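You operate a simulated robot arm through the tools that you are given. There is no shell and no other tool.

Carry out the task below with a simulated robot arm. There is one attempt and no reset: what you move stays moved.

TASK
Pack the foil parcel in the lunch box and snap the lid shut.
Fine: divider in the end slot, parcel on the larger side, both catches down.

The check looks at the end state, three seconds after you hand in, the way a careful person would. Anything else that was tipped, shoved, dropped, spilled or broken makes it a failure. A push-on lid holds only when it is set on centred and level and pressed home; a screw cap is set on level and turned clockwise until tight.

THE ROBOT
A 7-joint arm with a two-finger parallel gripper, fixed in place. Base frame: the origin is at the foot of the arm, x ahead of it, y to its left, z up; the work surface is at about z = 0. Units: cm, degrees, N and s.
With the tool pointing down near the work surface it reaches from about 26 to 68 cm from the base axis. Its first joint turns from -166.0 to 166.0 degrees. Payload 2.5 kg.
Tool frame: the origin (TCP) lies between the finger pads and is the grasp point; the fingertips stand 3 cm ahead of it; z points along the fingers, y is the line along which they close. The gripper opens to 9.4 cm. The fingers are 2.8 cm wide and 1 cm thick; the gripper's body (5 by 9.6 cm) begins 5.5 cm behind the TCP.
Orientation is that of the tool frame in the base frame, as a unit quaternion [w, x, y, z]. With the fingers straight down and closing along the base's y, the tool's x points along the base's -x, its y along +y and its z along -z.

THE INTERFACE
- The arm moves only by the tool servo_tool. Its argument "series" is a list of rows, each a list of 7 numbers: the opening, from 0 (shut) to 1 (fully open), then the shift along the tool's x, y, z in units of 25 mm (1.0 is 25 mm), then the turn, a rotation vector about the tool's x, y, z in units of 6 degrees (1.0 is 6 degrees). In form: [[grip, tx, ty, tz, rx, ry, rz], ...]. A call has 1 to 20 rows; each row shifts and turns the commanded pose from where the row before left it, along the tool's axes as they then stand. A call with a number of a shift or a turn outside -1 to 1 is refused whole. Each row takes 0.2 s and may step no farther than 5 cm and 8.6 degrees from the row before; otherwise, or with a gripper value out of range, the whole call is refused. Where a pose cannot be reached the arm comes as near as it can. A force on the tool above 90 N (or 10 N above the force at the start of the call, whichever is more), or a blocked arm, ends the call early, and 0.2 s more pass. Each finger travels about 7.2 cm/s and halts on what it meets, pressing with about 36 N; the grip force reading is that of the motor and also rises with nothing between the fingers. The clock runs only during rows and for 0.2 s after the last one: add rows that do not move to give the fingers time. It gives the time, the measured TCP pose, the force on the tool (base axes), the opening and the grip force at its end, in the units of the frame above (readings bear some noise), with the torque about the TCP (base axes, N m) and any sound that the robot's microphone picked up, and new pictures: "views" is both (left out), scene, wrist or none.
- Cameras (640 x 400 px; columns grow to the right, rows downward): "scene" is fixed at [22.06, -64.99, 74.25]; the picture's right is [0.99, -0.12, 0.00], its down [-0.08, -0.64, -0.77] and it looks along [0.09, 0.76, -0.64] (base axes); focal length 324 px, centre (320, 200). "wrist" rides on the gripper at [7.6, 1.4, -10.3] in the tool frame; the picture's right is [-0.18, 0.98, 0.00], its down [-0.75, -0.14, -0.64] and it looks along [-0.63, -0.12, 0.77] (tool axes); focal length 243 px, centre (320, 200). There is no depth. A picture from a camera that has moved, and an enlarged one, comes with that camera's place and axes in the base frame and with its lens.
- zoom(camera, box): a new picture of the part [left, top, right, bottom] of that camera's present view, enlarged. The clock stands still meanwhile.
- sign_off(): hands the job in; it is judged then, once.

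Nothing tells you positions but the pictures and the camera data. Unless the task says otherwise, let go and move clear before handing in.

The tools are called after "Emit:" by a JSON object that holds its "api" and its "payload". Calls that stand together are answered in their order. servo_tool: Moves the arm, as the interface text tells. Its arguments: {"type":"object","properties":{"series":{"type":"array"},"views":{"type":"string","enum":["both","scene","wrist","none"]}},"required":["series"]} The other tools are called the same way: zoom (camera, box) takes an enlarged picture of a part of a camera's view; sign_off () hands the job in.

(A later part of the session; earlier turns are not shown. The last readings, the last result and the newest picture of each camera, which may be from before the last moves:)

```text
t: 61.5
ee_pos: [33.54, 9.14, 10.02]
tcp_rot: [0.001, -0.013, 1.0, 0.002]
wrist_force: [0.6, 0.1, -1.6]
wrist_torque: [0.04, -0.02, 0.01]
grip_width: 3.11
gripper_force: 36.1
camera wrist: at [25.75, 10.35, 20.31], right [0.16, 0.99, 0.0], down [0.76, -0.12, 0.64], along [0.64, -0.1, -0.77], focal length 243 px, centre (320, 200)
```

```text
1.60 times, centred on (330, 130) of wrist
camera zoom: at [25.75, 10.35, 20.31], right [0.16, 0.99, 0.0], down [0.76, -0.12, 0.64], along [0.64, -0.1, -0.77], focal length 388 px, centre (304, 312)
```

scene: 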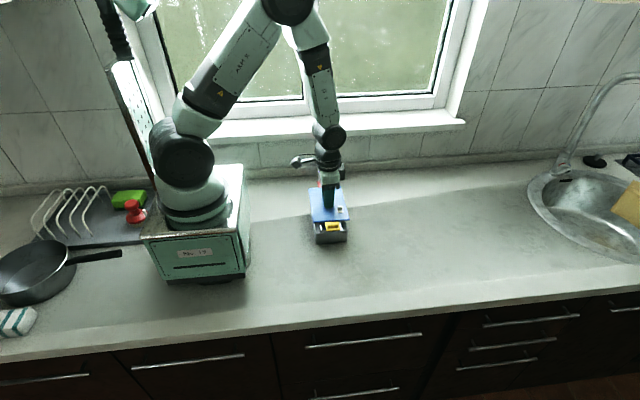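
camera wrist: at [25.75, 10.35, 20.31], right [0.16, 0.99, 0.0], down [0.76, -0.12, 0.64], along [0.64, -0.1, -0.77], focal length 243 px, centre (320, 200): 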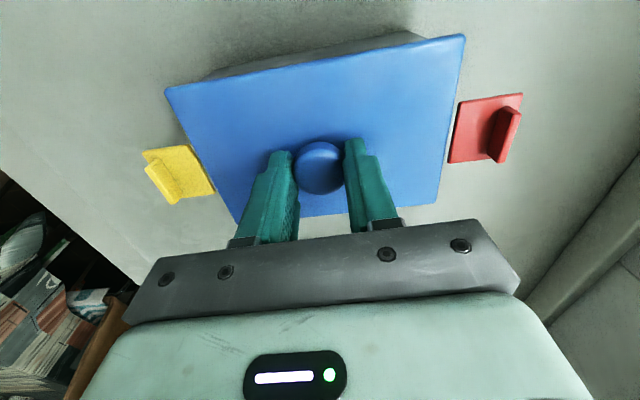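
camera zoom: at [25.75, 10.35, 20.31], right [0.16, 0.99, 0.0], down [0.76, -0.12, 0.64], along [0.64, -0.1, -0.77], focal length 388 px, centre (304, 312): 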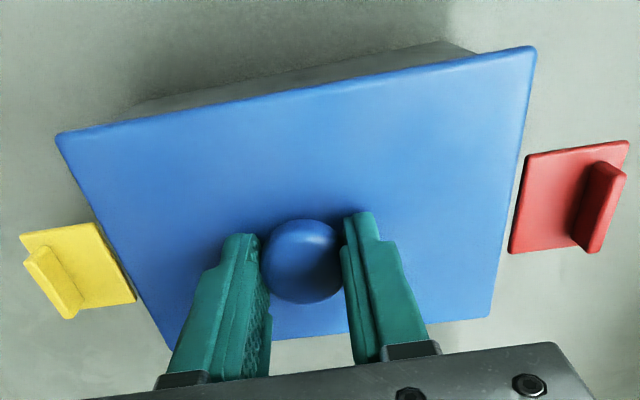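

The lid is back over centre with a negligible tilt. I'll lower it to the seat again.

Emit:
{"api": "servo_tool", "payload": {"series": [[0.2, 0, 0, 0.1, 0, 0, 0], [0.2, 0, 0, 0.1, 0, 0, 0], [0.2, 0, 0, 0.08, 0, 0, 0], [0.2, 0, 0, 0.06, 0, 0, 0], [0.2, 0, 0, 0.03, 0, 0, 0], [0.2, 0, 0, 0, 0, 0, 0]], "views": "none"}}

Emit:
{"api": "zoom", "payload": {"camera": "scene", "box": [310, 220, 354, 248]}}

```text
t: 62.9
ee_pos: [33.53, 9.04, 9.12]
tcp_rot: [0.001, -0.013, 1.0, 0.001]
wrist_force: [0.3, -0.6, -0.3]
wrist_torque: [-0.01, -0.02, 0.0]
grip_width: 3.12
gripper_force: 35.5
```

```text
14.29 times, centred on (332, 234) of scene
camera zoom: at [22.06, -64.99, 74.25], right [0.99, -0.12, 0.0], down [-0.08, -0.64, -0.77], along [0.09, 0.76, -0.64], focal length 4631 px, centre (149, -286)
```

zoom: 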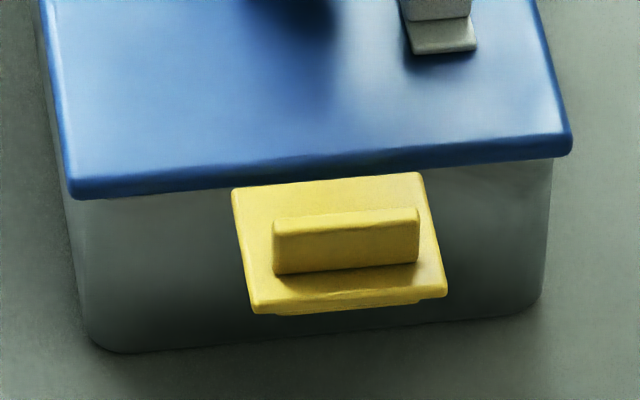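

It's just above the seat with no load. I'll press down lightly to seat and level it.

Emit:
{"api": "servo_tool", "payload": {"series": [[0.2, 0, 0, 0.03, 0, 0, 0], [0.2, 0, 0, 0.03, 0, 0, 0], [0.2, 0, 0, 0, 0, 0, 0]], "views": "none"}}

```text
t: 63.7
ee_pos: [33.39, 8.99, 8.98]
tcp_rot: [0.002, -0.014, 1.0, 0.002]
wrist_force: [0.8, 2.1, 2.4]
wrist_torque: [-0.23, -0.06, 0.05]
grip_width: 3.11
gripper_force: 36.5
```

Contact is starting at the front edge because of the slight tilt. I'll press a little more so it levels out.

Emit:
{"api": "servo_tool", "payload": {"series": [[0.2, 0, 0, 0.03, 0, 0, 0], [0.2, 0, 0, 0.03, 0, 0, 0], [0.2, 0, 0, 0, 0, 0, 0]], "views": "none"}}

```text
t: 64.5
ee_pos: [33.51, 9.03, 8.76]
tcp_rot: [0.002, -0.013, 1.0, 0.003]
wrist_force: [-4.2, -0.5, 28.9]
wrist_torque: [-0.03, 0.07, 0.03]
grip_width: 3.12
gripper_force: 35.8
```

It's seated evenly (29 N, no torque). I'll give it one firmer press, then back off until the load is nearly zero before opening.

Emit:
{"api": "servo_tool", "payload": {"series": [[0.2, 0, 0, 0.04, 0, 0, 0], [0.2, 0, 0, 0, 0, 0, 0], [0.2, 0, 0, -0.04, 0, 0, 0], [0.2, 0, 0, -0.03, 0, 0, 0], [0.2, 0, 0, 0, 0, 0, 0]], "views": "none"}}

```text
t: 65.7
ee_pos: [33.53, 8.96, 8.82]
tcp_rot: [-0.001, -0.013, 1.0, 0.002]
wrist_force: [0.0, 0.9, -1.6]
wrist_torque: [-0.01, 0.02, 0.01]
grip_width: 3.1
gripper_force: 35.8
```

The load is near zero. I'll open the fingers now.

Emit:
{"api": "servo_tool", "payload": {"series": [[0.45, 0, 0, 0, 0, 0, 0], [0.55, 0, 0, 0, 0, 0, 0], [0.55, 0, 0, 0, 0, 0, 0]], "views": "wrist"}}

Emit:
{"api": "zoom", "payload": {"camera": "scene", "box": [310, 220, 354, 248]}}

Emit:
{"api": "zoom", "payload": {"camera": "wrist", "box": [130, 20, 530, 240]}}

```text
t: 66.5
ee_pos: [33.57, 8.91, 8.84]
tcp_rot: [0.001, -0.013, 1.0, 0.001]
wrist_force: [-0.5, -0.2, -0.2]
wrist_torque: [0.01, -0.01, -0.03]
grip_width: 5.16
gripper_force: 0.1
camera wrist: at [25.74, 10.32, 19.11], right [0.16, 0.99, 0.0], down [0.76, -0.12, 0.64], along [0.64, -0.1, -0.77], focal length 243 px, centre (320, 200)
```

wrist: 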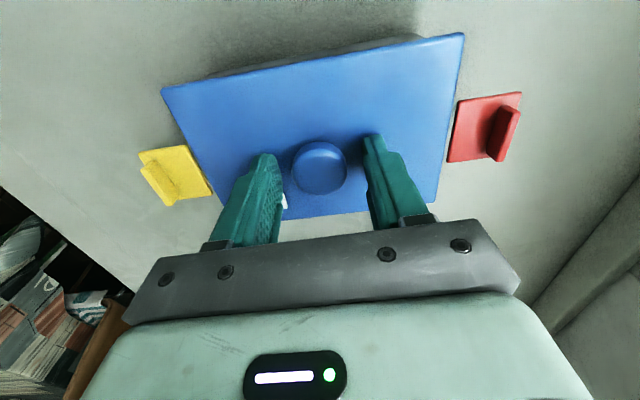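

```text
14.29 times, centred on (332, 234) of scene
camera zoom: at [22.06, -64.99, 74.25], right [0.99, -0.12, 0.0], down [-0.08, -0.64, -0.77], along [0.09, 0.76, -0.64], focal length 4631 px, centre (149, -286)
```

zoom: 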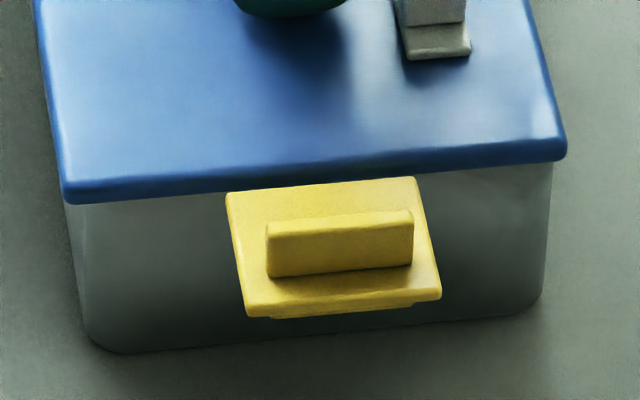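

```text
1.60 times, centred on (330, 130) of wrist
camera zoom: at [25.74, 10.32, 19.11], right [0.16, 0.99, 0.0], down [0.76, -0.12, 0.64], along [0.64, -0.1, -0.77], focal length 388 px, centre (304, 312)
```

zoom: 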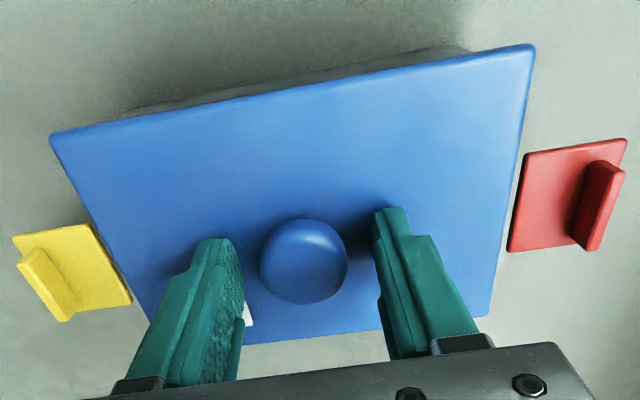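

The fingers opened cleanly, and the lid stayed seated, centred and level. Next, the catches: I'll raise, close the fingers into a fist and move above the front (yellow) catch.

Emit:
{"api": "servo_tool", "payload": {"series": [[0.55, 0, 0, -0.4, 0, 0, 0], [0.55, 0, 0, -0.8, 0, 0, 0], [0.55, 0, 0, -0.8, 0, 0, 0.165], [0, 0.002, -0.5, 0, 0, 0, 0], [0, 0.002, -0.8, 0, 0, 0, 0], [0, 0.002, -0.8, 0, 0, 0, 0], [0, 0.002, -0.8, 0, 0, 0, 0], [0, 0.002, -0.6, 0, 0, 0, 0], [0, 0.002, -0.36, 0, 0, 0, 0], [0, 0, 0, 0, 0, 0, 0], [0, 0, 0, 0, 0, 0, 0]], "views": "both"}}

Emit:
{"api": "zoom", "payload": {"camera": "scene", "box": [300, 190, 364, 254]}}

Emit:
{"api": "zoom", "payload": {"camera": "wrist", "box": [200, 40, 480, 240]}}

```text
t: 68.9
ee_pos: [33.44, -0.59, 13.8]
tcp_rot: [0.001, -0.005, 1.0, 0.001]
wrist_force: [0.2, -0.1, -0.1]
wrist_torque: [0.01, 0.0, -0.02]
grip_width: 0.01
gripper_force: 33.3
camera wrist: at [25.8, 0.79, 24.07], right [0.17, 0.98, 0.0], down [0.75, -0.14, 0.64], along [0.63, -0.11, -0.77], focal length 243 px, centre (320, 200)
```

scene: 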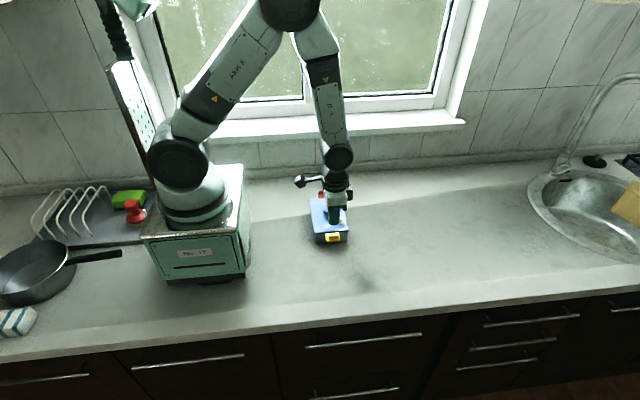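
wrist: 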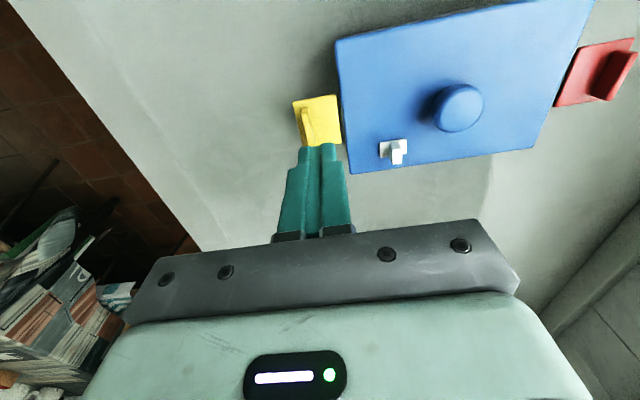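

```text
6.25 times, centred on (332, 222) of scene
camera zoom: at [22.06, -64.99, 74.25], right [0.99, -0.12, 0.0], down [-0.08, -0.64, -0.77], along [0.09, 0.76, -0.64], focal length 2026 px, centre (245, 62)
```

zoom: 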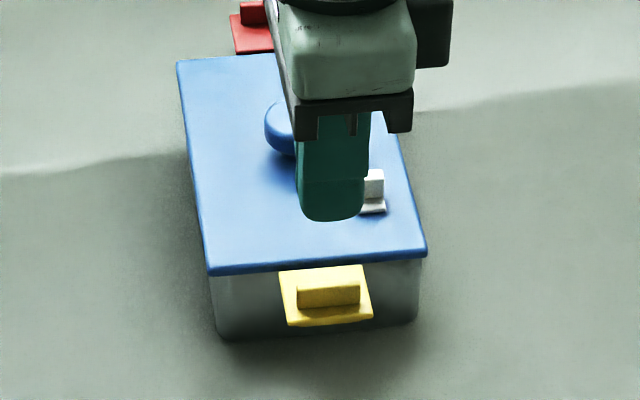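

```text
2.00 times, centred on (340, 140) of wrist
camera zoom: at [25.8, 0.79, 24.07], right [0.17, 0.98, 0.0], down [0.75, -0.14, 0.64], along [0.63, -0.11, -0.77], focal length 485 px, centre (280, 320)
```

zoom: 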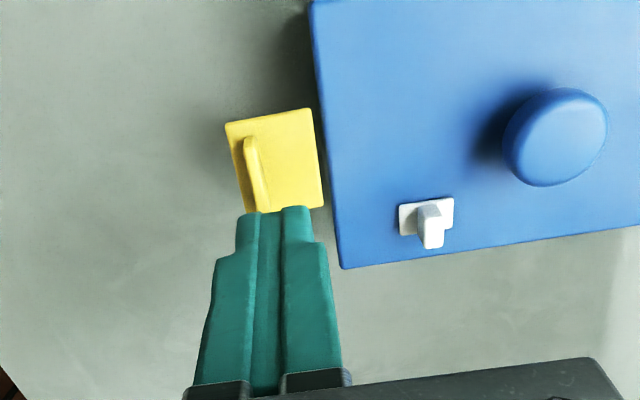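

I'm above the yellow catch with the fist closed. I'll zoom in to locate the flap, its ridge and the hinge precisely.

Emit:
{"api": "zoom", "payload": {"camera": "wrist", "box": [280, 80, 370, 150]}}

Emit:
{"api": "zoom", "payload": {"camera": "scene", "box": [318, 222, 348, 246]}}

```text
5.71 times, centred on (325, 115) of wrist
camera zoom: at [25.8, 0.79, 24.07], right [0.17, 0.98, 0.0], down [0.75, -0.14, 0.64], along [0.63, -0.11, -0.77], focal length 1386 px, centre (291, 686)
```

zoom: 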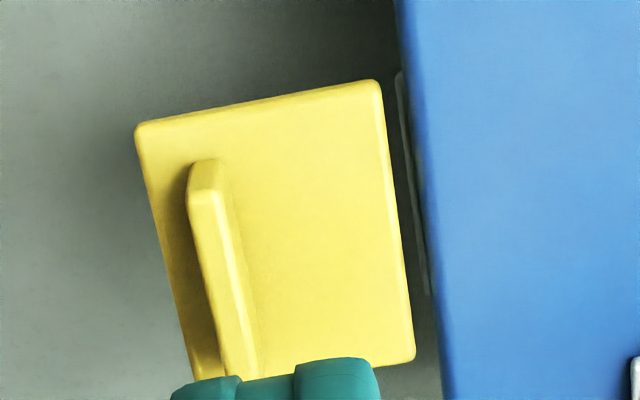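

```text
16.00 times, centred on (333, 234) of scene
camera zoom: at [22.06, -64.99, 74.25], right [0.99, -0.12, 0.0], down [-0.08, -0.64, -0.77], along [0.09, 0.76, -0.64], focal length 5187 px, centre (112, -344)
```

zoom: 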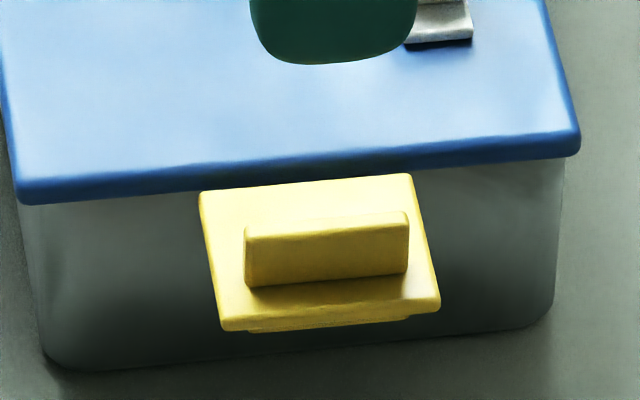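

The flap spans x 31.5–35.5 and y from about 0.8 to -2.5, with its ridge near y≈-1.6. Pressing straight down between the hinge and the ridge should fold it down while holding the box still. I'll lower to just above it.

Emit:
{"api": "servo_tool", "payload": {"series": [[0, 0, 0.052, 0.4, 0, 0, 0], [0, 0, 0, 0.7, 0, 0, 0], [0, 0, 0, 0.6, 0, 0, 0], [0, 0, 0, 0, 0, 0, 0]], "views": "wrist"}}

Emit:
{"api": "zoom", "payload": {"camera": "scene", "box": [310, 210, 354, 250]}}

Emit:
{"api": "zoom", "payload": {"camera": "wrist", "box": [250, 100, 390, 200]}}

```text
t: 69.9
ee_pos: [33.51, -0.25, 9.64]
tcp_rot: [0.001, -0.005, 1.0, 0.001]
wrist_force: [-0.9, -0.6, -0.1]
wrist_torque: [0.01, -0.01, -0.03]
grip_width: 0.0
gripper_force: 33.4
camera wrist: at [25.79, 0.94, 19.81], right [0.17, 0.98, 0.0], down [0.75, -0.14, 0.64], along [0.63, -0.11, -0.77], focal length 243 px, centre (320, 200)
```

wrist: 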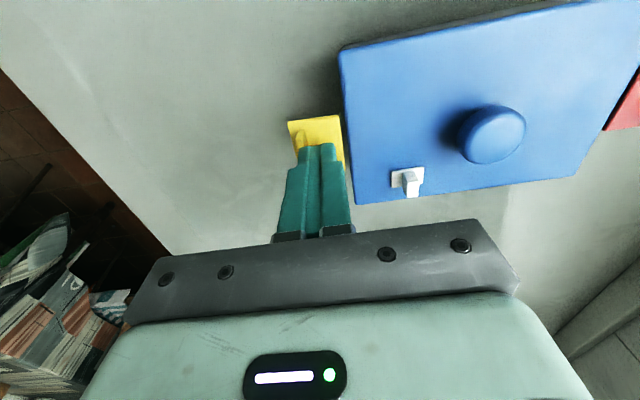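

```text
10.00 times, centred on (332, 230) of scene
camera zoom: at [22.06, -64.99, 74.25], right [0.99, -0.12, 0.0], down [-0.08, -0.64, -0.77], along [0.09, 0.76, -0.64], focal length 3242 px, centre (200, -100)
```

zoom: 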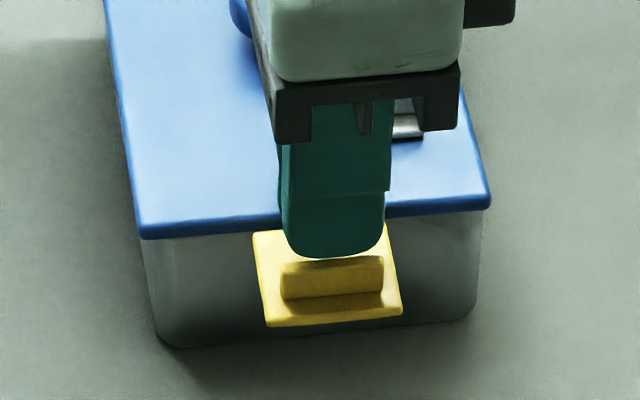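

```text
4.00 times, centred on (320, 150) of wrist
camera zoom: at [25.79, 0.94, 19.81], right [0.17, 0.98, 0.0], down [0.75, -0.14, 0.64], along [0.63, -0.11, -0.77], focal length 970 px, centre (320, 400)
```

zoom: 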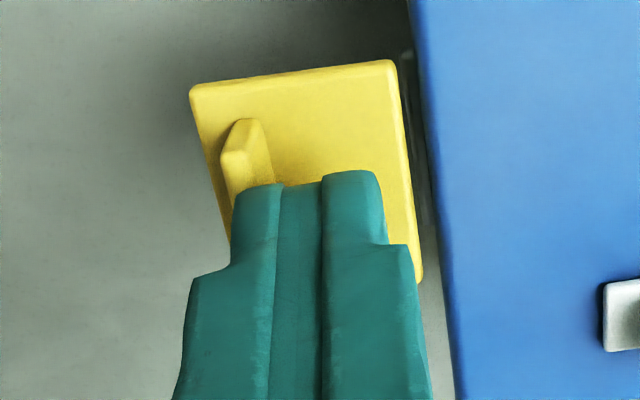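

The fist is slightly over the ridge, so I'll shift it 0.12 cm toward the hinge and press down in small steps.

Emit:
{"api": "servo_tool", "payload": {"series": [[0, 0, 0.05, 0.1, 0, 0, 0], [0, 0, 0, 0.12, 0, 0, 0], [0, 0, 0, 0.12, 0, 0, 0], [0, 0, 0, 0, 0, 0, 0]], "views": "none"}}

Emit:
{"api": "zoom", "payload": {"camera": "scene", "box": [310, 210, 354, 250]}}

```text
t: 70.9
ee_pos: [33.55, -0.31, 8.75]
tcp_rot: [0.001, -0.005, 1.0, 0.001]
wrist_force: [-0.9, 1.1, 0.2]
wrist_torque: [-0.03, -0.03, 0.01]
grip_width: 0.01
gripper_force: 33.2
```

```text
10.00 times, centred on (332, 230) of scene
camera zoom: at [22.06, -64.99, 74.25], right [0.99, -0.12, 0.0], down [-0.08, -0.64, -0.77], along [0.09, 0.76, -0.64], focal length 3242 px, centre (200, -100)
```

zoom: 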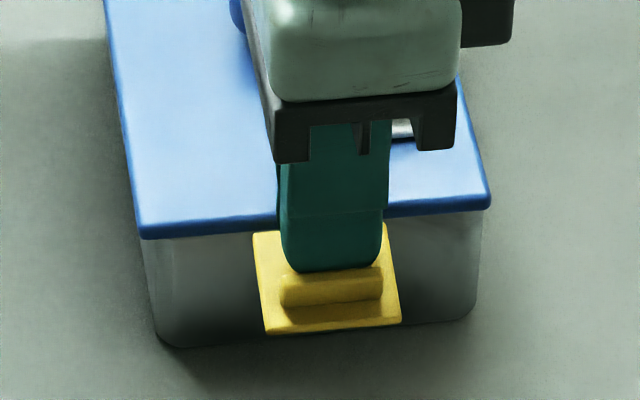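

The flap is beginning to rotate with almost no force. I'll continue downward.

Emit:
{"api": "servo_tool", "payload": {"series": [[0, 0, 0, 0.12, 0, 0, 0], [0, 0, 0, 0.12, 0, 0, 0], [0, 0, 0, 0.12, 0, 0, 0], [0, 0, 0, 0, 0, 0, 0]], "views": "none"}}

Emit:
{"api": "zoom", "payload": {"camera": "scene", "box": [310, 210, 354, 250]}}

```text
t: 71.9
ee_pos: [33.61, -0.28, 7.9]
tcp_rot: [0.0, -0.004, 1.0, 0.001]
wrist_force: [0.1, 0.1, -0.2]
wrist_torque: [-0.03, 0.02, -0.01]
grip_width: 0.0
gripper_force: 32.8
```

```text
10.00 times, centred on (332, 230) of scene
camera zoom: at [22.06, -64.99, 74.25], right [0.99, -0.12, 0.0], down [-0.08, -0.64, -0.77], along [0.09, 0.76, -0.64], focal length 3242 px, centre (200, -100)
```

zoom: 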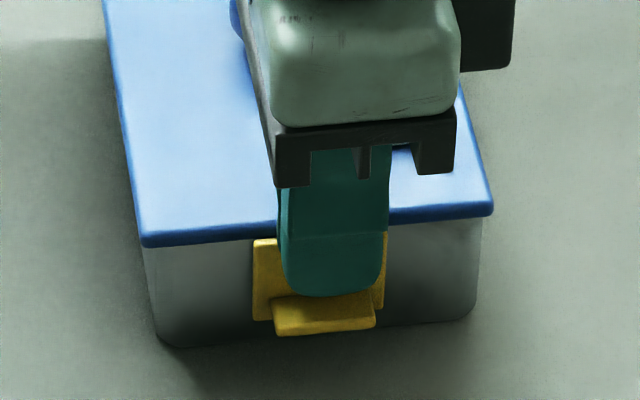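

The flap has folded most of the way down. I'll continue pressing in small steps.

Emit:
{"api": "servo_tool", "payload": {"series": [[0, 0, 0, 0.12, 0, 0, 0], [0, 0, 0, 0.12, 0, 0, 0], [0, 0, 0, 0, 0, 0, 0]], "views": "none"}}

Emit:
{"api": "zoom", "payload": {"camera": "scene", "box": [310, 210, 354, 250]}}

```text
t: 72.7
ee_pos: [33.63, -0.33, 7.23]
tcp_rot: [0.001, -0.005, 1.0, 0.002]
wrist_force: [0.5, -0.2, 0.2]
wrist_torque: [-0.01, 0.01, 0.05]
grip_width: 0.0
gripper_force: 32.9
```

```text
10.00 times, centred on (332, 230) of scene
camera zoom: at [22.06, -64.99, 74.25], right [0.99, -0.12, 0.0], down [-0.08, -0.64, -0.77], along [0.09, 0.76, -0.64], focal length 3242 px, centre (200, -100)
```

zoom: 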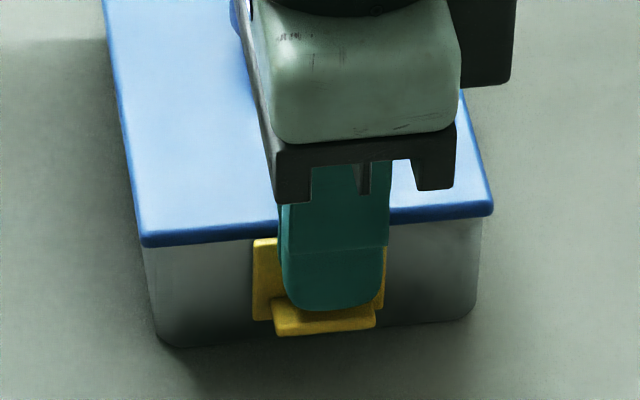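

The flap hangs nearly vertical with its ridge sticking out below the fist. I'll go down onto the ridge.

Emit:
{"api": "servo_tool", "payload": {"series": [[0, 0, 0, 0.12, 0, 0, 0], [0, 0, 0, 0.12, 0, 0, 0], [0, 0, 0, 0, 0, 0, 0]], "views": "none"}}

Emit:
{"api": "servo_tool", "payload": {"series": [[0, 0, 0, 0.08, 0, 0, 0], [0, 0, 0, 0, 0, 0, 0]], "views": "none"}}

Emit:
{"api": "zoom", "payload": {"camera": "scene", "box": [310, 210, 354, 250]}}

```text
t: 73.5
ee_pos: [33.59, -0.39, 6.6]
tcp_rot: [0.0, -0.005, 1.0, 0.001]
wrist_force: [0.8, -0.4, -0.1]
wrist_torque: [0.04, -0.04, -0.02]
grip_width: 0.0
gripper_force: 33.0
```

```text
t: 74.1
ee_pos: [33.55, -0.31, 6.42]
tcp_rot: [0.001, -0.005, 1.0, 0.0]
wrist_force: [-1.1, -0.2, 0.9]
wrist_torque: [0.03, 0.01, 0.02]
grip_width: 0.0
gripper_force: 33.2
```

```text
10.00 times, centred on (332, 230) of scene
camera zoom: at [22.06, -64.99, 74.25], right [0.99, -0.12, 0.0], down [-0.08, -0.64, -0.77], along [0.09, 0.76, -0.64], focal length 3242 px, centre (200, -100)
```

zoom: 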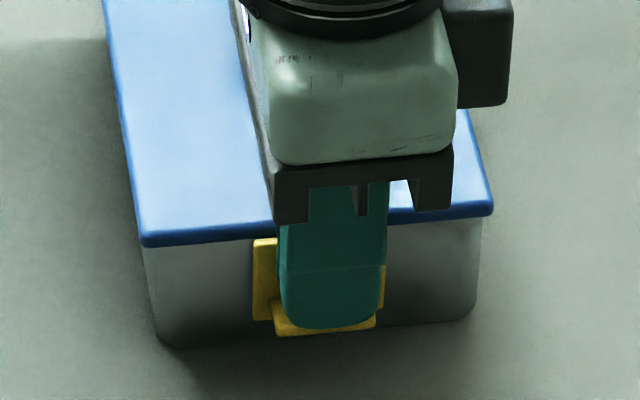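

Nearly on the ridge now. Small steps until contact.

Emit:
{"api": "servo_tool", "payload": {"series": [[0, 0, 0, 0.06, 0, 0, 0], [0, 0, 0, 0.06, 0, 0, 0], [0, 0, 0, 0, 0, 0, 0]], "views": "none"}}

Emit:
{"api": "servo_tool", "payload": {"series": [[0, 0, 0, 0.05, 0, 0, 0], [0, 0, 0, 0, 0, 0, 0]], "views": "none"}}

Emit:
{"api": "zoom", "payload": {"camera": "scene", "box": [310, 210, 354, 250]}}

```text
t: 74.9
ee_pos: [33.58, -0.28, 6.06]
tcp_rot: [0.001, -0.006, 1.0, 0.002]
wrist_force: [1.0, -0.5, -0.2]
wrist_torque: [-0.01, -0.02, -0.01]
grip_width: 0.0
gripper_force: 32.7
```

```text
t: 75.5
ee_pos: [33.59, -0.16, 5.97]
tcp_rot: [0.001, -0.005, 1.0, 0.002]
wrist_force: [-2.7, 4.0, 13.4]
wrist_torque: [0.17, 0.08, 0.01]
grip_width: 0.0
gripper_force: 32.6
```

```text
10.00 times, centred on (332, 230) of scene
camera zoom: at [22.06, -64.99, 74.25], right [0.99, -0.12, 0.0], down [-0.08, -0.64, -0.77], along [0.09, 0.76, -0.64], focal length 3242 px, centre (200, -100)
```

zoom: 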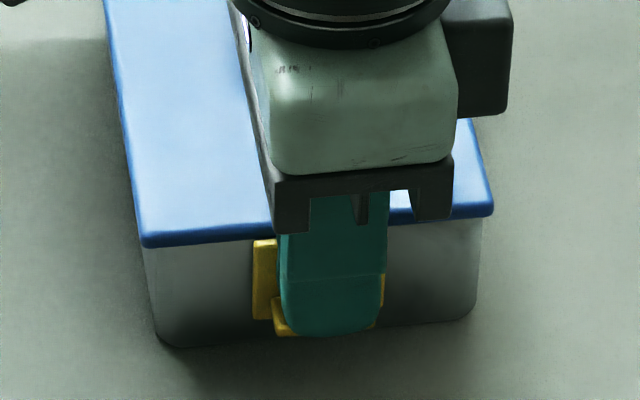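

Contact with the ridge (13 N). I'll press harder in steps and listen for the snap.

Emit:
{"api": "servo_tool", "payload": {"series": [[0, 0, 0, 0.04, 0, 0, 0], [0, 0, 0, 0.04, 0, 0, 0], [0, 0, 0, 0, 0, 0, 0]], "views": "none"}}

Emit:
{"api": "zoom", "payload": {"camera": "scene", "box": [310, 210, 354, 250]}}

```text
t: 76.3
ee_pos: [33.62, -0.32, 5.83]
tcp_rot: [0.001, -0.004, 1.0, 0.001]
wrist_force: [0.4, -1.0, 12.6]
wrist_torque: [0.16, 0.02, -0.02]
grip_width: 0.01
gripper_force: 33.2
```

```text
10.00 times, centred on (332, 230) of scene
camera zoom: at [22.06, -64.99, 74.25], right [0.99, -0.12, 0.0], down [-0.08, -0.64, -0.77], along [0.09, 0.76, -0.64], focal length 3242 px, centre (200, -100)
```

zoom: 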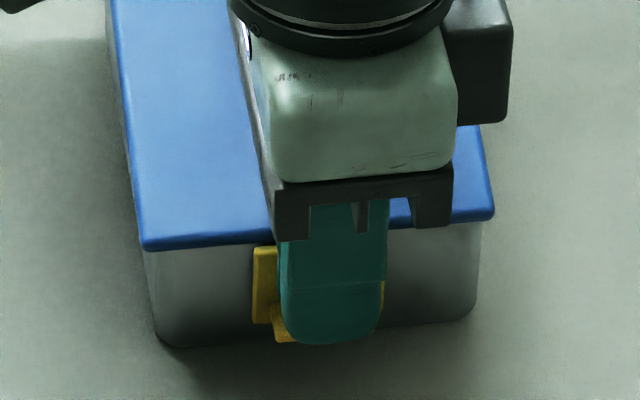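

Pressing down outside the rim is starting to lever the lid up at the back, so I'll stop, back off and inspect.

Emit:
{"api": "servo_tool", "payload": {"series": [[0, 0, 0, -0.12, 0, 0, 0], [0, 0, 0, -0.2, 0, 0, 0], [0, 0, 0, -0.6, 0, 0, 0], [0, 0, -0.1, -0.8, 0, 0, 0], [0, 0, -0.6, -0.8, 0, 0, 0], [0, 0, -0.8, -0.2, 0, 0, 0], [0, 0, -0.4, 0, 0, 0, 0], [0, 0, 0, 0, 0, 0, 0]], "views": "both"}}

Emit:
{"api": "zoom", "payload": {"camera": "scene", "box": [304, 190, 360, 250]}}

Emit:
{"api": "zoom", "payload": {"camera": "scene", "box": [310, 220, 354, 250]}}

Emit:
{"api": "zoom", "payload": {"camera": "wrist", "box": [280, 0, 640, 200]}}

```text
t: 78.1
ee_pos: [33.66, -5.11, 12.76]
tcp_rot: [0.001, -0.006, 1.0, 0.001]
wrist_force: [-0.4, 0.1, 0.0]
wrist_torque: [-0.02, 0.03, 0.0]
grip_width: 0.01
gripper_force: 32.7
camera wrist: at [25.84, -3.7, 22.87], right [0.17, 0.98, 0.0], down [0.75, -0.14, 0.64], along [0.63, -0.11, -0.77], focal length 243 px, centre (320, 200)
```

scene: 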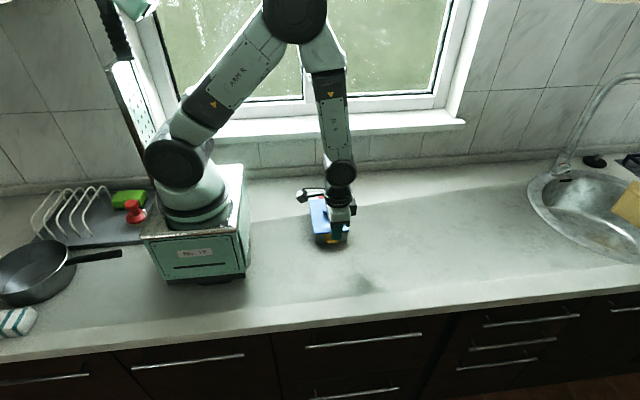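
wrist: 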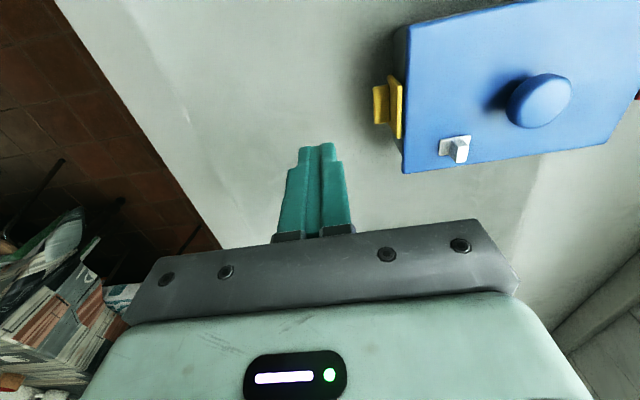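

```text
6.67 times, centred on (332, 220) of scene
camera zoom: at [22.06, -64.99, 74.25], right [0.99, -0.12, 0.0], down [-0.08, -0.64, -0.77], along [0.09, 0.76, -0.64], focal length 2161 px, centre (240, 67)
```

zoom: 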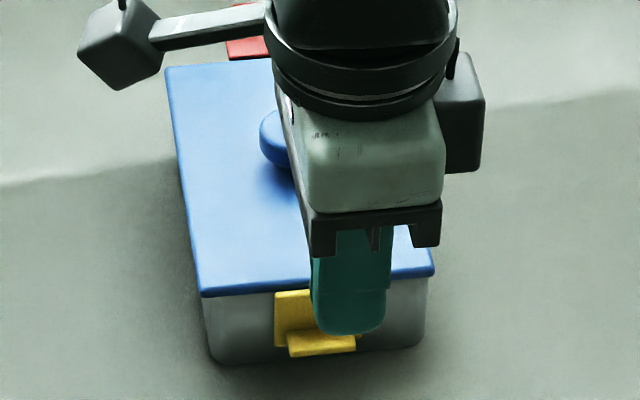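

```text
13.33 times, centred on (332, 235) of scene
camera zoom: at [22.06, -64.99, 74.25], right [0.99, -0.12, 0.0], down [-0.08, -0.64, -0.77], along [0.09, 0.76, -0.64], focal length 4322 px, centre (160, -267)
```

zoom: 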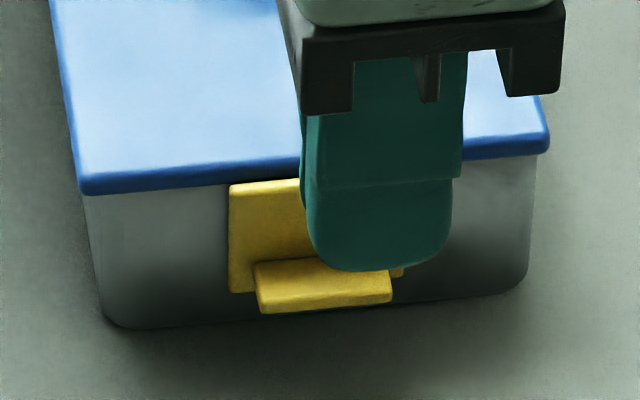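

```text
1.78 times, centred on (460, 100) of wrist
camera zoom: at [25.84, -3.7, 22.87], right [0.17, 0.98, 0.0], down [0.75, -0.14, 0.64], along [0.63, -0.11, -0.77], focal length 431 px, centre (71, 378)
```

zoom: 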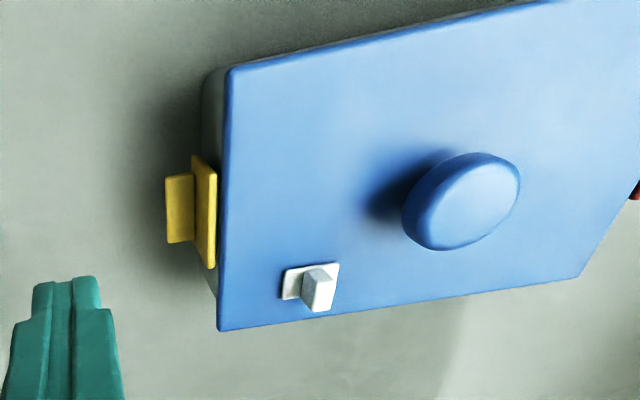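

The lid has settled back level and the yellow flap now hangs almost vertical, though not latched. I'll move the gripper aside for an unobstructed view.

Emit:
{"api": "servo_tool", "payload": {"series": [[0, -0.8, 0, -0.2, 0, 0, 0], [0, -0.9, 0, -0.2, 0, 0, 0], [0, -0.9, 0, 0, 0, 0, 0], [0, -0.9, 0, 0, 0, 0, 0], [0, -0.5, 0, 0, 0, 0, 0], [0, 0, 0, 0, 0, 0, 0]], "views": "wrist"}}

Emit:
{"api": "zoom", "payload": {"camera": "scene", "box": [304, 185, 360, 250]}}

Emit:
{"api": "zoom", "payload": {"camera": "scene", "box": [310, 220, 354, 250]}}

Emit:
{"api": "zoom", "payload": {"camera": "scene", "box": [308, 184, 352, 214]}}

```text
t: 79.5
ee_pos: [43.57, -5.04, 13.7]
tcp_rot: [0.001, -0.005, 1.0, 0.002]
wrist_force: [-0.7, -0.4, 0.3]
wrist_torque: [-0.01, -0.01, 0.01]
grip_width: 0.0
gripper_force: 32.8
camera wrist: at [35.84, -3.56, 23.89], right [0.17, 0.98, 0.0], down [0.75, -0.14, 0.64], along [0.63, -0.11, -0.77], focal length 243 px, centre (320, 200)
```

wrist: 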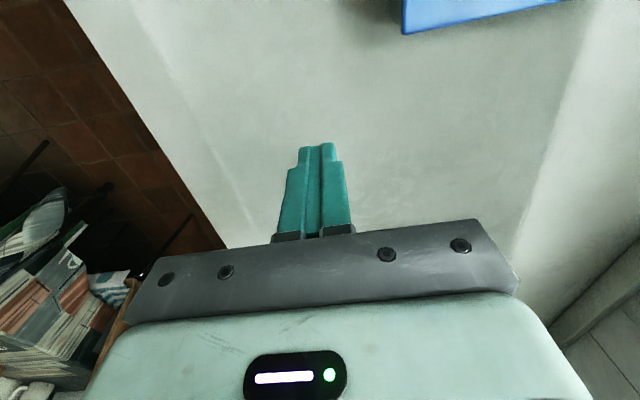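

```text
6.15 times, centred on (332, 218) of scene
camera zoom: at [22.06, -64.99, 74.25], right [0.99, -0.12, 0.0], down [-0.08, -0.64, -0.77], along [0.09, 0.76, -0.64], focal length 1995 px, centre (246, 92)
```

zoom: 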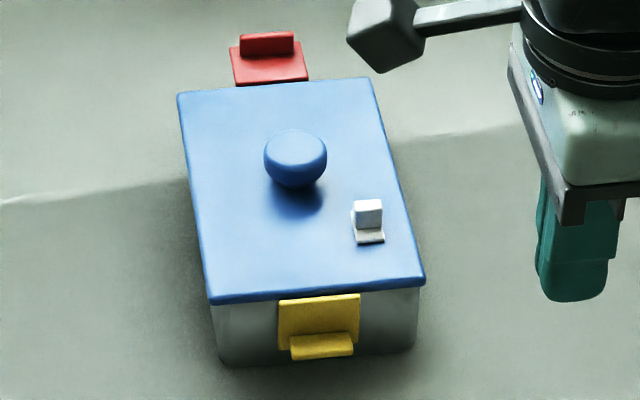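

```text
13.33 times, centred on (332, 235) of scene
camera zoom: at [22.06, -64.99, 74.25], right [0.99, -0.12, 0.0], down [-0.08, -0.64, -0.77], along [0.09, 0.76, -0.64], focal length 4322 px, centre (160, -267)
```

zoom: 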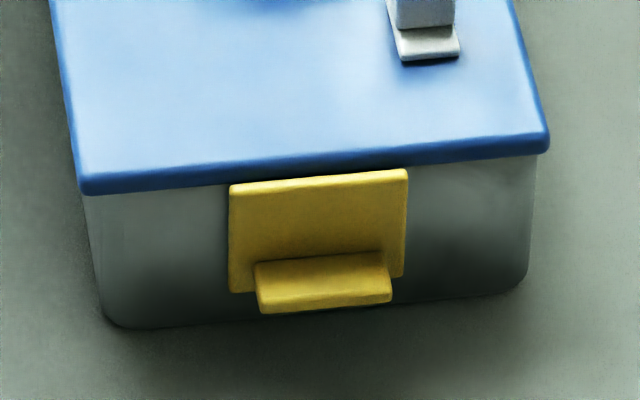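

```text
13.33 times, centred on (330, 199) of scene
camera zoom: at [22.06, -64.99, 74.25], right [0.99, -0.12, 0.0], down [-0.08, -0.64, -0.77], along [0.09, 0.76, -0.64], focal length 4322 px, centre (187, 213)
```

zoom: 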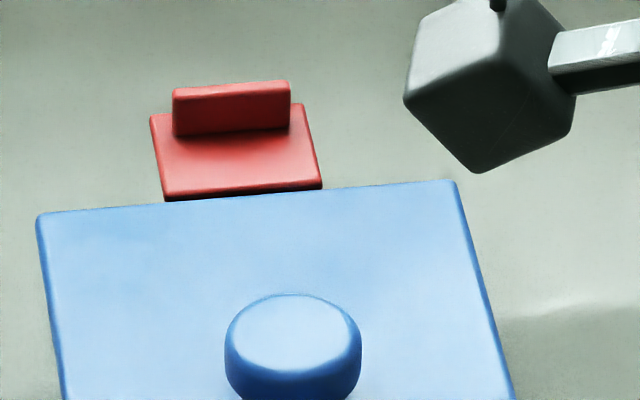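

The lid is level and centred and the yellow flap hangs close to vertical against the box front, but I've heard no click. I'll come in from outside the flap and push its ridge gently toward the box.

Emit:
{"api": "servo_tool", "payload": {"series": [[0, 0.8, 0.1, 0, 0, 0, 0], [0, 0.9, 0.1, 0, 0, 0, 0], [0, 0.9, 0.1, 0, 0, 0, 0], [0, 0.9, 0.1, 0, 0, 0, 0], [0, 0.52, 0.1, 0.3, 0, 0, 0], [0, 0, 0, 0.8, 0, 0, 0], [0, 0, 0, 0.8, 0, 0, 0], [0, 0, 0, 0.8, 0, 0, 0], [0, 0, 0, 0.7, 0, 0, 0], [0, 0, 0, 0.22, 0, 0, 0], [0, 0, 0, 0, 0, 0, 0]], "views": "wrist"}}

Emit:
{"api": "zoom", "payload": {"camera": "wrist", "box": [250, 80, 430, 200]}}

Emit:
{"api": "zoom", "payload": {"camera": "scene", "box": [310, 215, 354, 255]}}

```text
t: 81.9
ee_pos: [33.53, -3.83, 4.59]
tcp_rot: [0.001, -0.004, 1.0, 0.001]
wrist_force: [-0.4, 0.0, 0.3]
wrist_torque: [0.01, 0.02, 0.0]
grip_width: 0.02
gripper_force: 32.9
camera wrist: at [25.82, -2.42, 14.82], right [0.17, 0.98, 0.0], down [0.75, -0.14, 0.64], along [0.63, -0.11, -0.77], focal length 243 px, centre (320, 200)
```

wrist: 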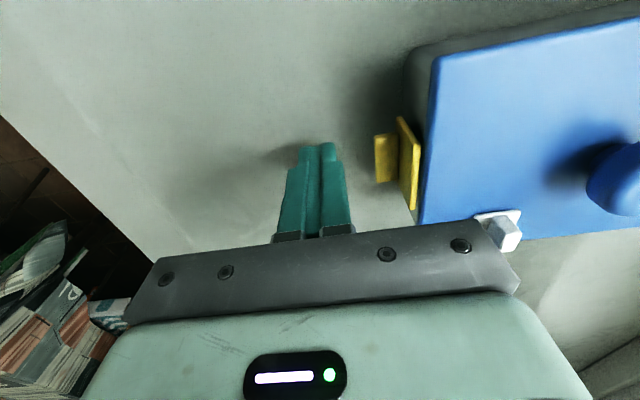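

```text
3.33 times, centred on (340, 140) of wrist
camera zoom: at [25.82, -2.42, 14.82], right [0.17, 0.98, 0.0], down [0.75, -0.14, 0.64], along [0.63, -0.11, -0.77], focal length 809 px, centre (253, 400)
```

zoom: 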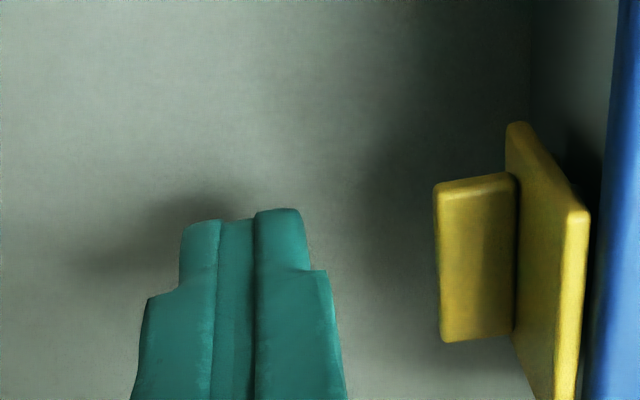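

```text
10.00 times, centred on (332, 235) of scene
camera zoom: at [22.06, -64.99, 74.25], right [0.99, -0.12, 0.0], down [-0.08, -0.64, -0.77], along [0.09, 0.76, -0.64], focal length 3242 px, centre (200, -150)
```

zoom: 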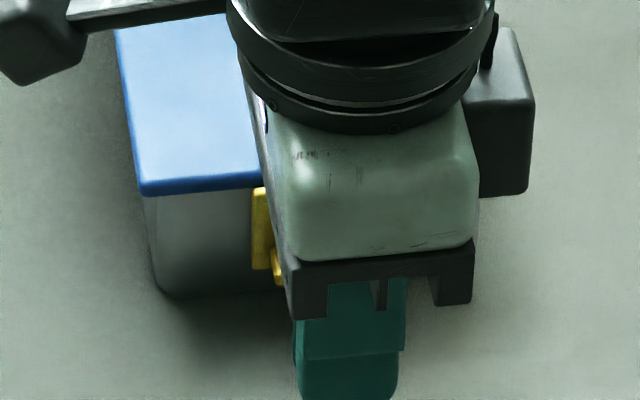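

The flap is within about 2–3° of vertical. I'll push toward the box in small steps now, watching force and listening.

Emit:
{"api": "servo_tool", "payload": {"series": [[0, 0, 0.3, 0, 0, 0, 0], [0, 0, 0.3, 0, 0, 0, 0], [0, 0, 0.2, 0, 0, 0, 0], [0, 0, 0, 0, 0, 0, 0]], "views": "wrist"}}

Emit:
{"api": "zoom", "payload": {"camera": "wrist", "box": [250, 80, 430, 200]}}

Emit:
{"api": "servo_tool", "payload": {"series": [[0, 0, 0.05, 0, 0, 0, 0], [0, 0, 0.05, 0, 0, 0, 0], [0, 0, 0, 0, 0, 0, 0]], "views": "none"}}

```text
t: 82.9
ee_pos: [33.68, -1.76, 4.63]
tcp_rot: [0.0, -0.005, 1.0, 0.001]
wrist_force: [0.6, -0.8, 0.4]
wrist_torque: [0.01, 0.01, 0.0]
grip_width: 0.0
gripper_force: 33.2
camera wrist: at [25.79, -0.42, 14.86], right [0.18, 0.98, 0.0], down [0.75, -0.14, 0.64], along [0.63, -0.11, -0.77], focal length 243 px, centre (320, 200)
```

wrist: 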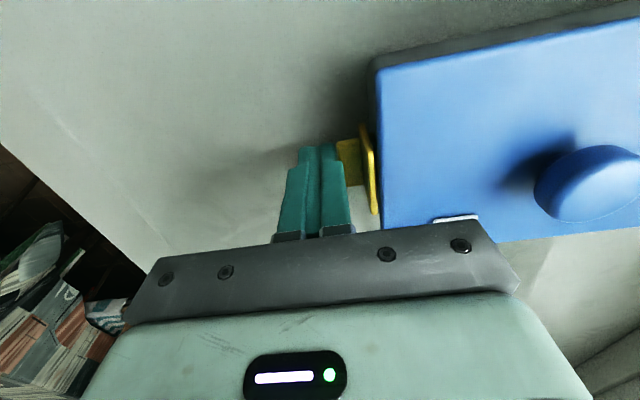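

```text
3.33 times, centred on (340, 140) of wrist
camera zoom: at [25.79, -0.42, 14.86], right [0.18, 0.98, 0.0], down [0.75, -0.14, 0.64], along [0.63, -0.11, -0.77], focal length 809 px, centre (253, 400)
```

zoom: 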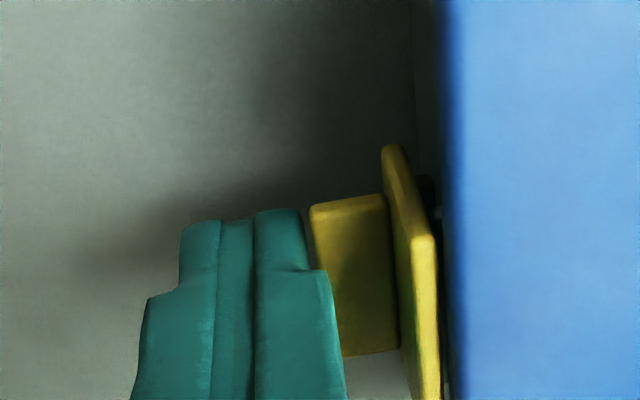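

```text
t: 83.7
ee_pos: [33.5, -1.51, 4.58]
tcp_rot: [0.001, -0.005, 1.0, 0.001]
wrist_force: [-0.3, 0.2, 0.0]
wrist_torque: [0.01, -0.04, -0.02]
grip_width: 0.01
gripper_force: 32.8
```

No contact yet. Continuing in small increments.

Emit:
{"api": "servo_tool", "payload": {"series": [[0, 0, 0.04, 0, 0, 0, 0], [0, 0, 0.04, 0, 0, 0, 0], [0, 0, 0, 0, 0, 0, 0]], "views": "none"}}

Emit:
{"api": "servo_tool", "payload": {"series": [[0, 0, 0.04, 0, 0, 0, 0], [0, 0, 0, 0, 0, 0, 0]], "views": "none"}}

Emit:
{"api": "servo_tool", "payload": {"series": [[0, 0, 0.04, 0, 0, 0, 0], [0, 0, 0, 0, 0, 0, 0]], "views": "wrist"}}

Emit:
{"api": "zoom", "payload": {"camera": "wrist", "box": [250, 80, 430, 200]}}

```text
t: 84.5
ee_pos: [33.43, -1.47, 4.76]
tcp_rot: [0.001, -0.004, 1.0, 0.001]
wrist_force: [0.4, -3.0, -0.1]
wrist_torque: [-0.08, 0.01, 0.02]
grip_width: 0.0
gripper_force: 33.0
```

```text
t: 85.1
ee_pos: [33.47, -1.34, 4.71]
tcp_rot: [0.001, -0.005, 1.0, 0.001]
wrist_force: [0.3, -3.8, 0.1]
wrist_torque: [-0.09, -0.02, 0.05]
grip_width: 0.02
gripper_force: 33.1
```

```text
t: 85.7
ee_pos: [33.49, -1.22, 4.62]
tcp_rot: [0.0, -0.005, 1.0, 0.001]
wrist_force: [-0.3, -4.0, -0.1]
wrist_torque: [-0.06, 0.01, 0.01]
grip_width: 0.01
gripper_force: 33.9
camera wrist: at [25.78, 0.22, 14.83], right [0.17, 0.98, 0.0], down [0.75, -0.14, 0.64], along [0.63, -0.11, -0.77], focal length 243 px, centre (320, 200)
```

wrist: 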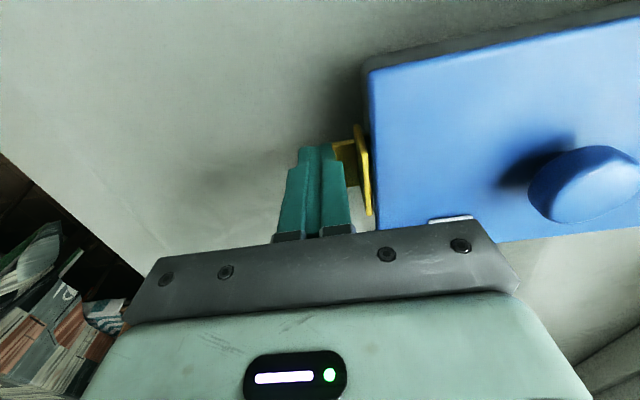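

```text
3.33 times, centred on (340, 140) of wrist
camera zoom: at [25.78, 0.22, 14.83], right [0.17, 0.98, 0.0], down [0.75, -0.14, 0.64], along [0.63, -0.11, -0.77], focal length 809 px, centre (253, 400)
```

zoom: 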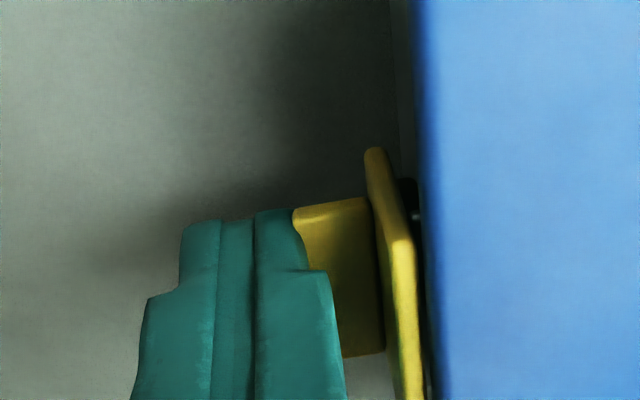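

The force is steady at about 4 N while moving, which suggests something is sliding. I'll check whether it's the box or the lid.

Emit:
{"api": "zoom", "payload": {"camera": "scene", "box": [310, 220, 354, 248]}}

Emit:
{"api": "zoom", "payload": {"camera": "scene", "box": [300, 185, 330, 250]}}

Emit:
{"api": "zoom", "payload": {"camera": "wrist", "box": [320, 100, 400, 160]}}

```text
14.29 times, centred on (332, 234) of scene
camera zoom: at [22.06, -64.99, 74.25], right [0.99, -0.12, 0.0], down [-0.08, -0.64, -0.77], along [0.09, 0.76, -0.64], focal length 4631 px, centre (149, -286)
```

zoom: 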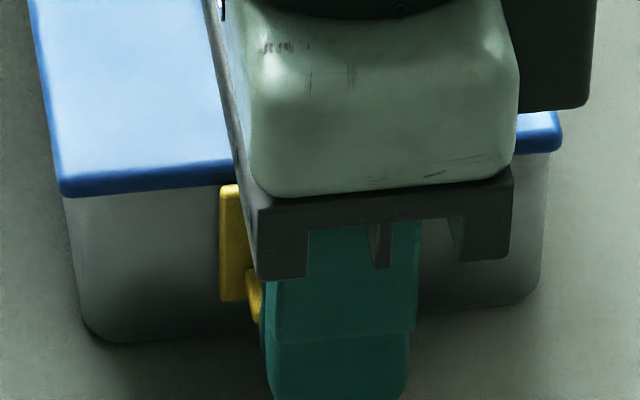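

```text
6.15 times, centred on (315, 218) of scene
camera zoom: at [22.06, -64.99, 74.25], right [0.99, -0.12, 0.0], down [-0.08, -0.64, -0.77], along [0.09, 0.76, -0.64], focal length 1995 px, centre (351, 92)
```

zoom: 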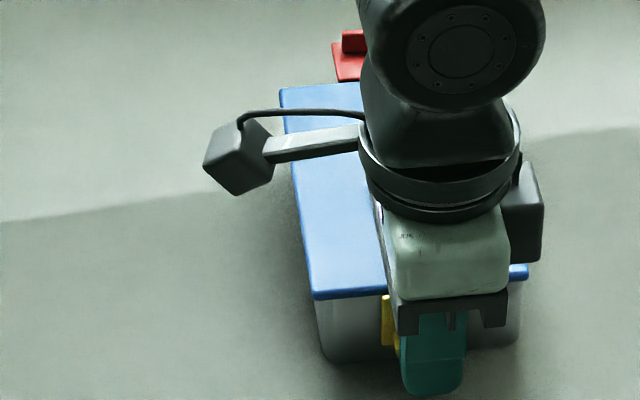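

```text
6.67 times, centred on (360, 130) of wrist
camera zoom: at [25.78, 0.22, 14.83], right [0.17, 0.98, 0.0], down [0.75, -0.14, 0.64], along [0.63, -0.11, -0.77], focal length 1618 px, centre (53, 667)
```

zoom: 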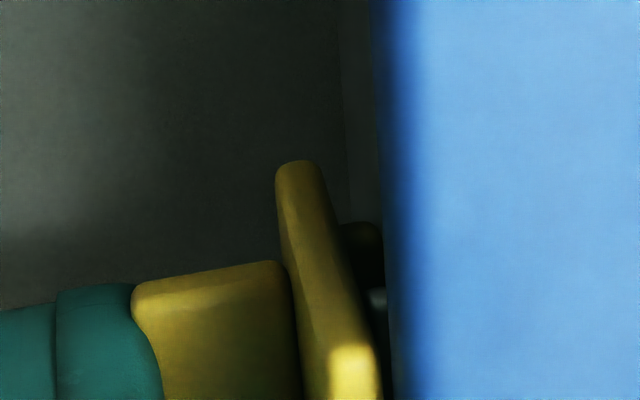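

The light 4 N push just slides the box, and in the close-up the hook already appears tucked under the box's bar with the flap vertical. I'll back off and turn the gripper 90° so the wrist camera faces the front catch, both to inspect it and to test whether it holds.

Emit:
{"api": "servo_tool", "payload": {"series": [[0, 0, -0.3, 0, 0, 0, 0], [0, 0, -0.6, -0.2, 0, 0, 0], [0, 0, -0.6, -0.6, 0, 0, 0], [0, 0, 0, -0.8, 0, 0, -1], [0.4, 0, 0, -0.8, 0, 0, -1], [0.4, 0, 0, -0.4, 0, 0, -1], [0.4, 0, 0, 0, 0, 0, -1], [0.4, 0, 0, 0, 0, 0, -1], [0.4, 0, 0, 0, 0, 0, -1], [0.4, 0, 0, 0, 0, 0, -1], [0.4, 0, 0, 0, 0, 0, -1], [0.4, 0, 0, 0, 0, 0, -1], [0.4, 0, 0, 0, 0, 0, -1], [0.4, 0, 0, 0, 0, 0, -1], [0.4, 0, 0, 0, 0, 0, -1], [0.4, 0, 0, 0, 0, 0, -1], [0.4, 0, 0, 0, 0, 0, -1], [0.4, 0, 0, 0, 0, 0, -1], [0.4, 0, 0, 0, 0, 0, 0]], "views": "both"}}

Emit:
{"api": "zoom", "payload": {"camera": "wrist", "box": [200, 0, 440, 150]}}

```text
t: 89.7
ee_pos: [33.43, -4.89, 11.58]
tcp_rot: [-0.001, 0.712, -0.703, -0.001]
wrist_force: [0.0, 0.3, -0.5]
wrist_torque: [-0.01, -0.03, -0.01]
grip_width: 3.76
gripper_force: 0.1
camera wrist: at [32.08, -12.55, 21.81], right [-0.98, 0.17, 0.0], down [0.13, 0.75, 0.64], along [0.11, 0.63, -0.76], focal length 243 px, centre (320, 200)
```

scene: 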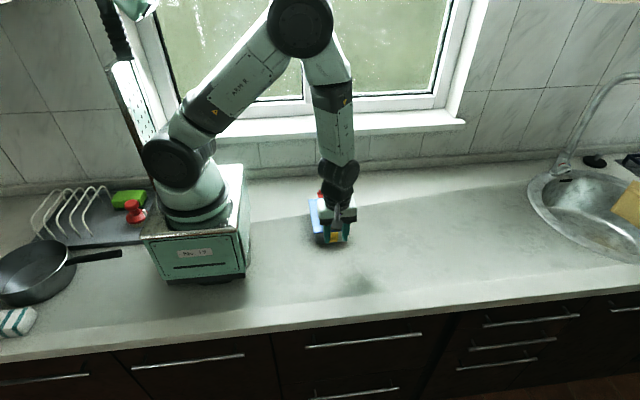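
wrist: 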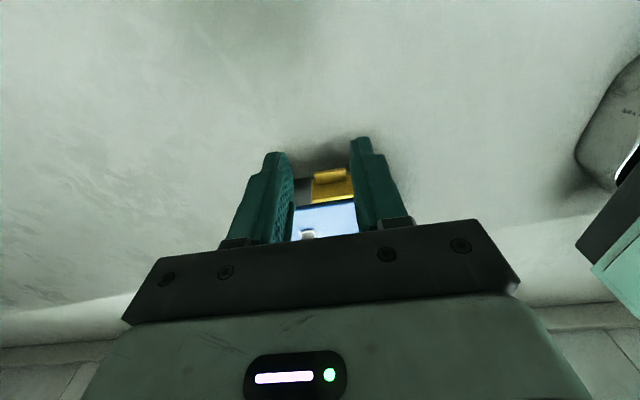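

```text
2.67 times, centred on (320, 75) of wrist
camera zoom: at [32.08, -12.55, 21.81], right [-0.98, 0.17, 0.0], down [0.13, 0.75, 0.64], along [0.11, 0.63, -0.76], focal length 647 px, centre (320, 533)
```

zoom: 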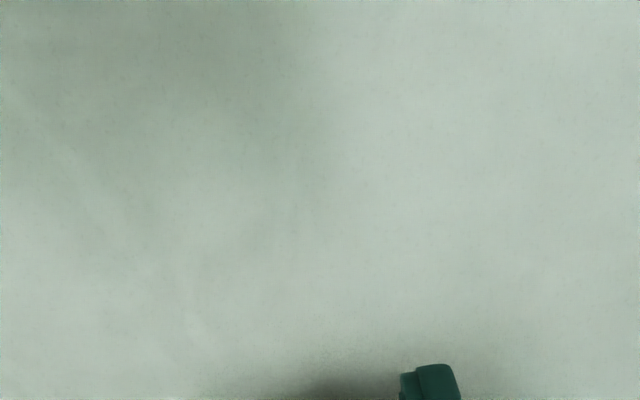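

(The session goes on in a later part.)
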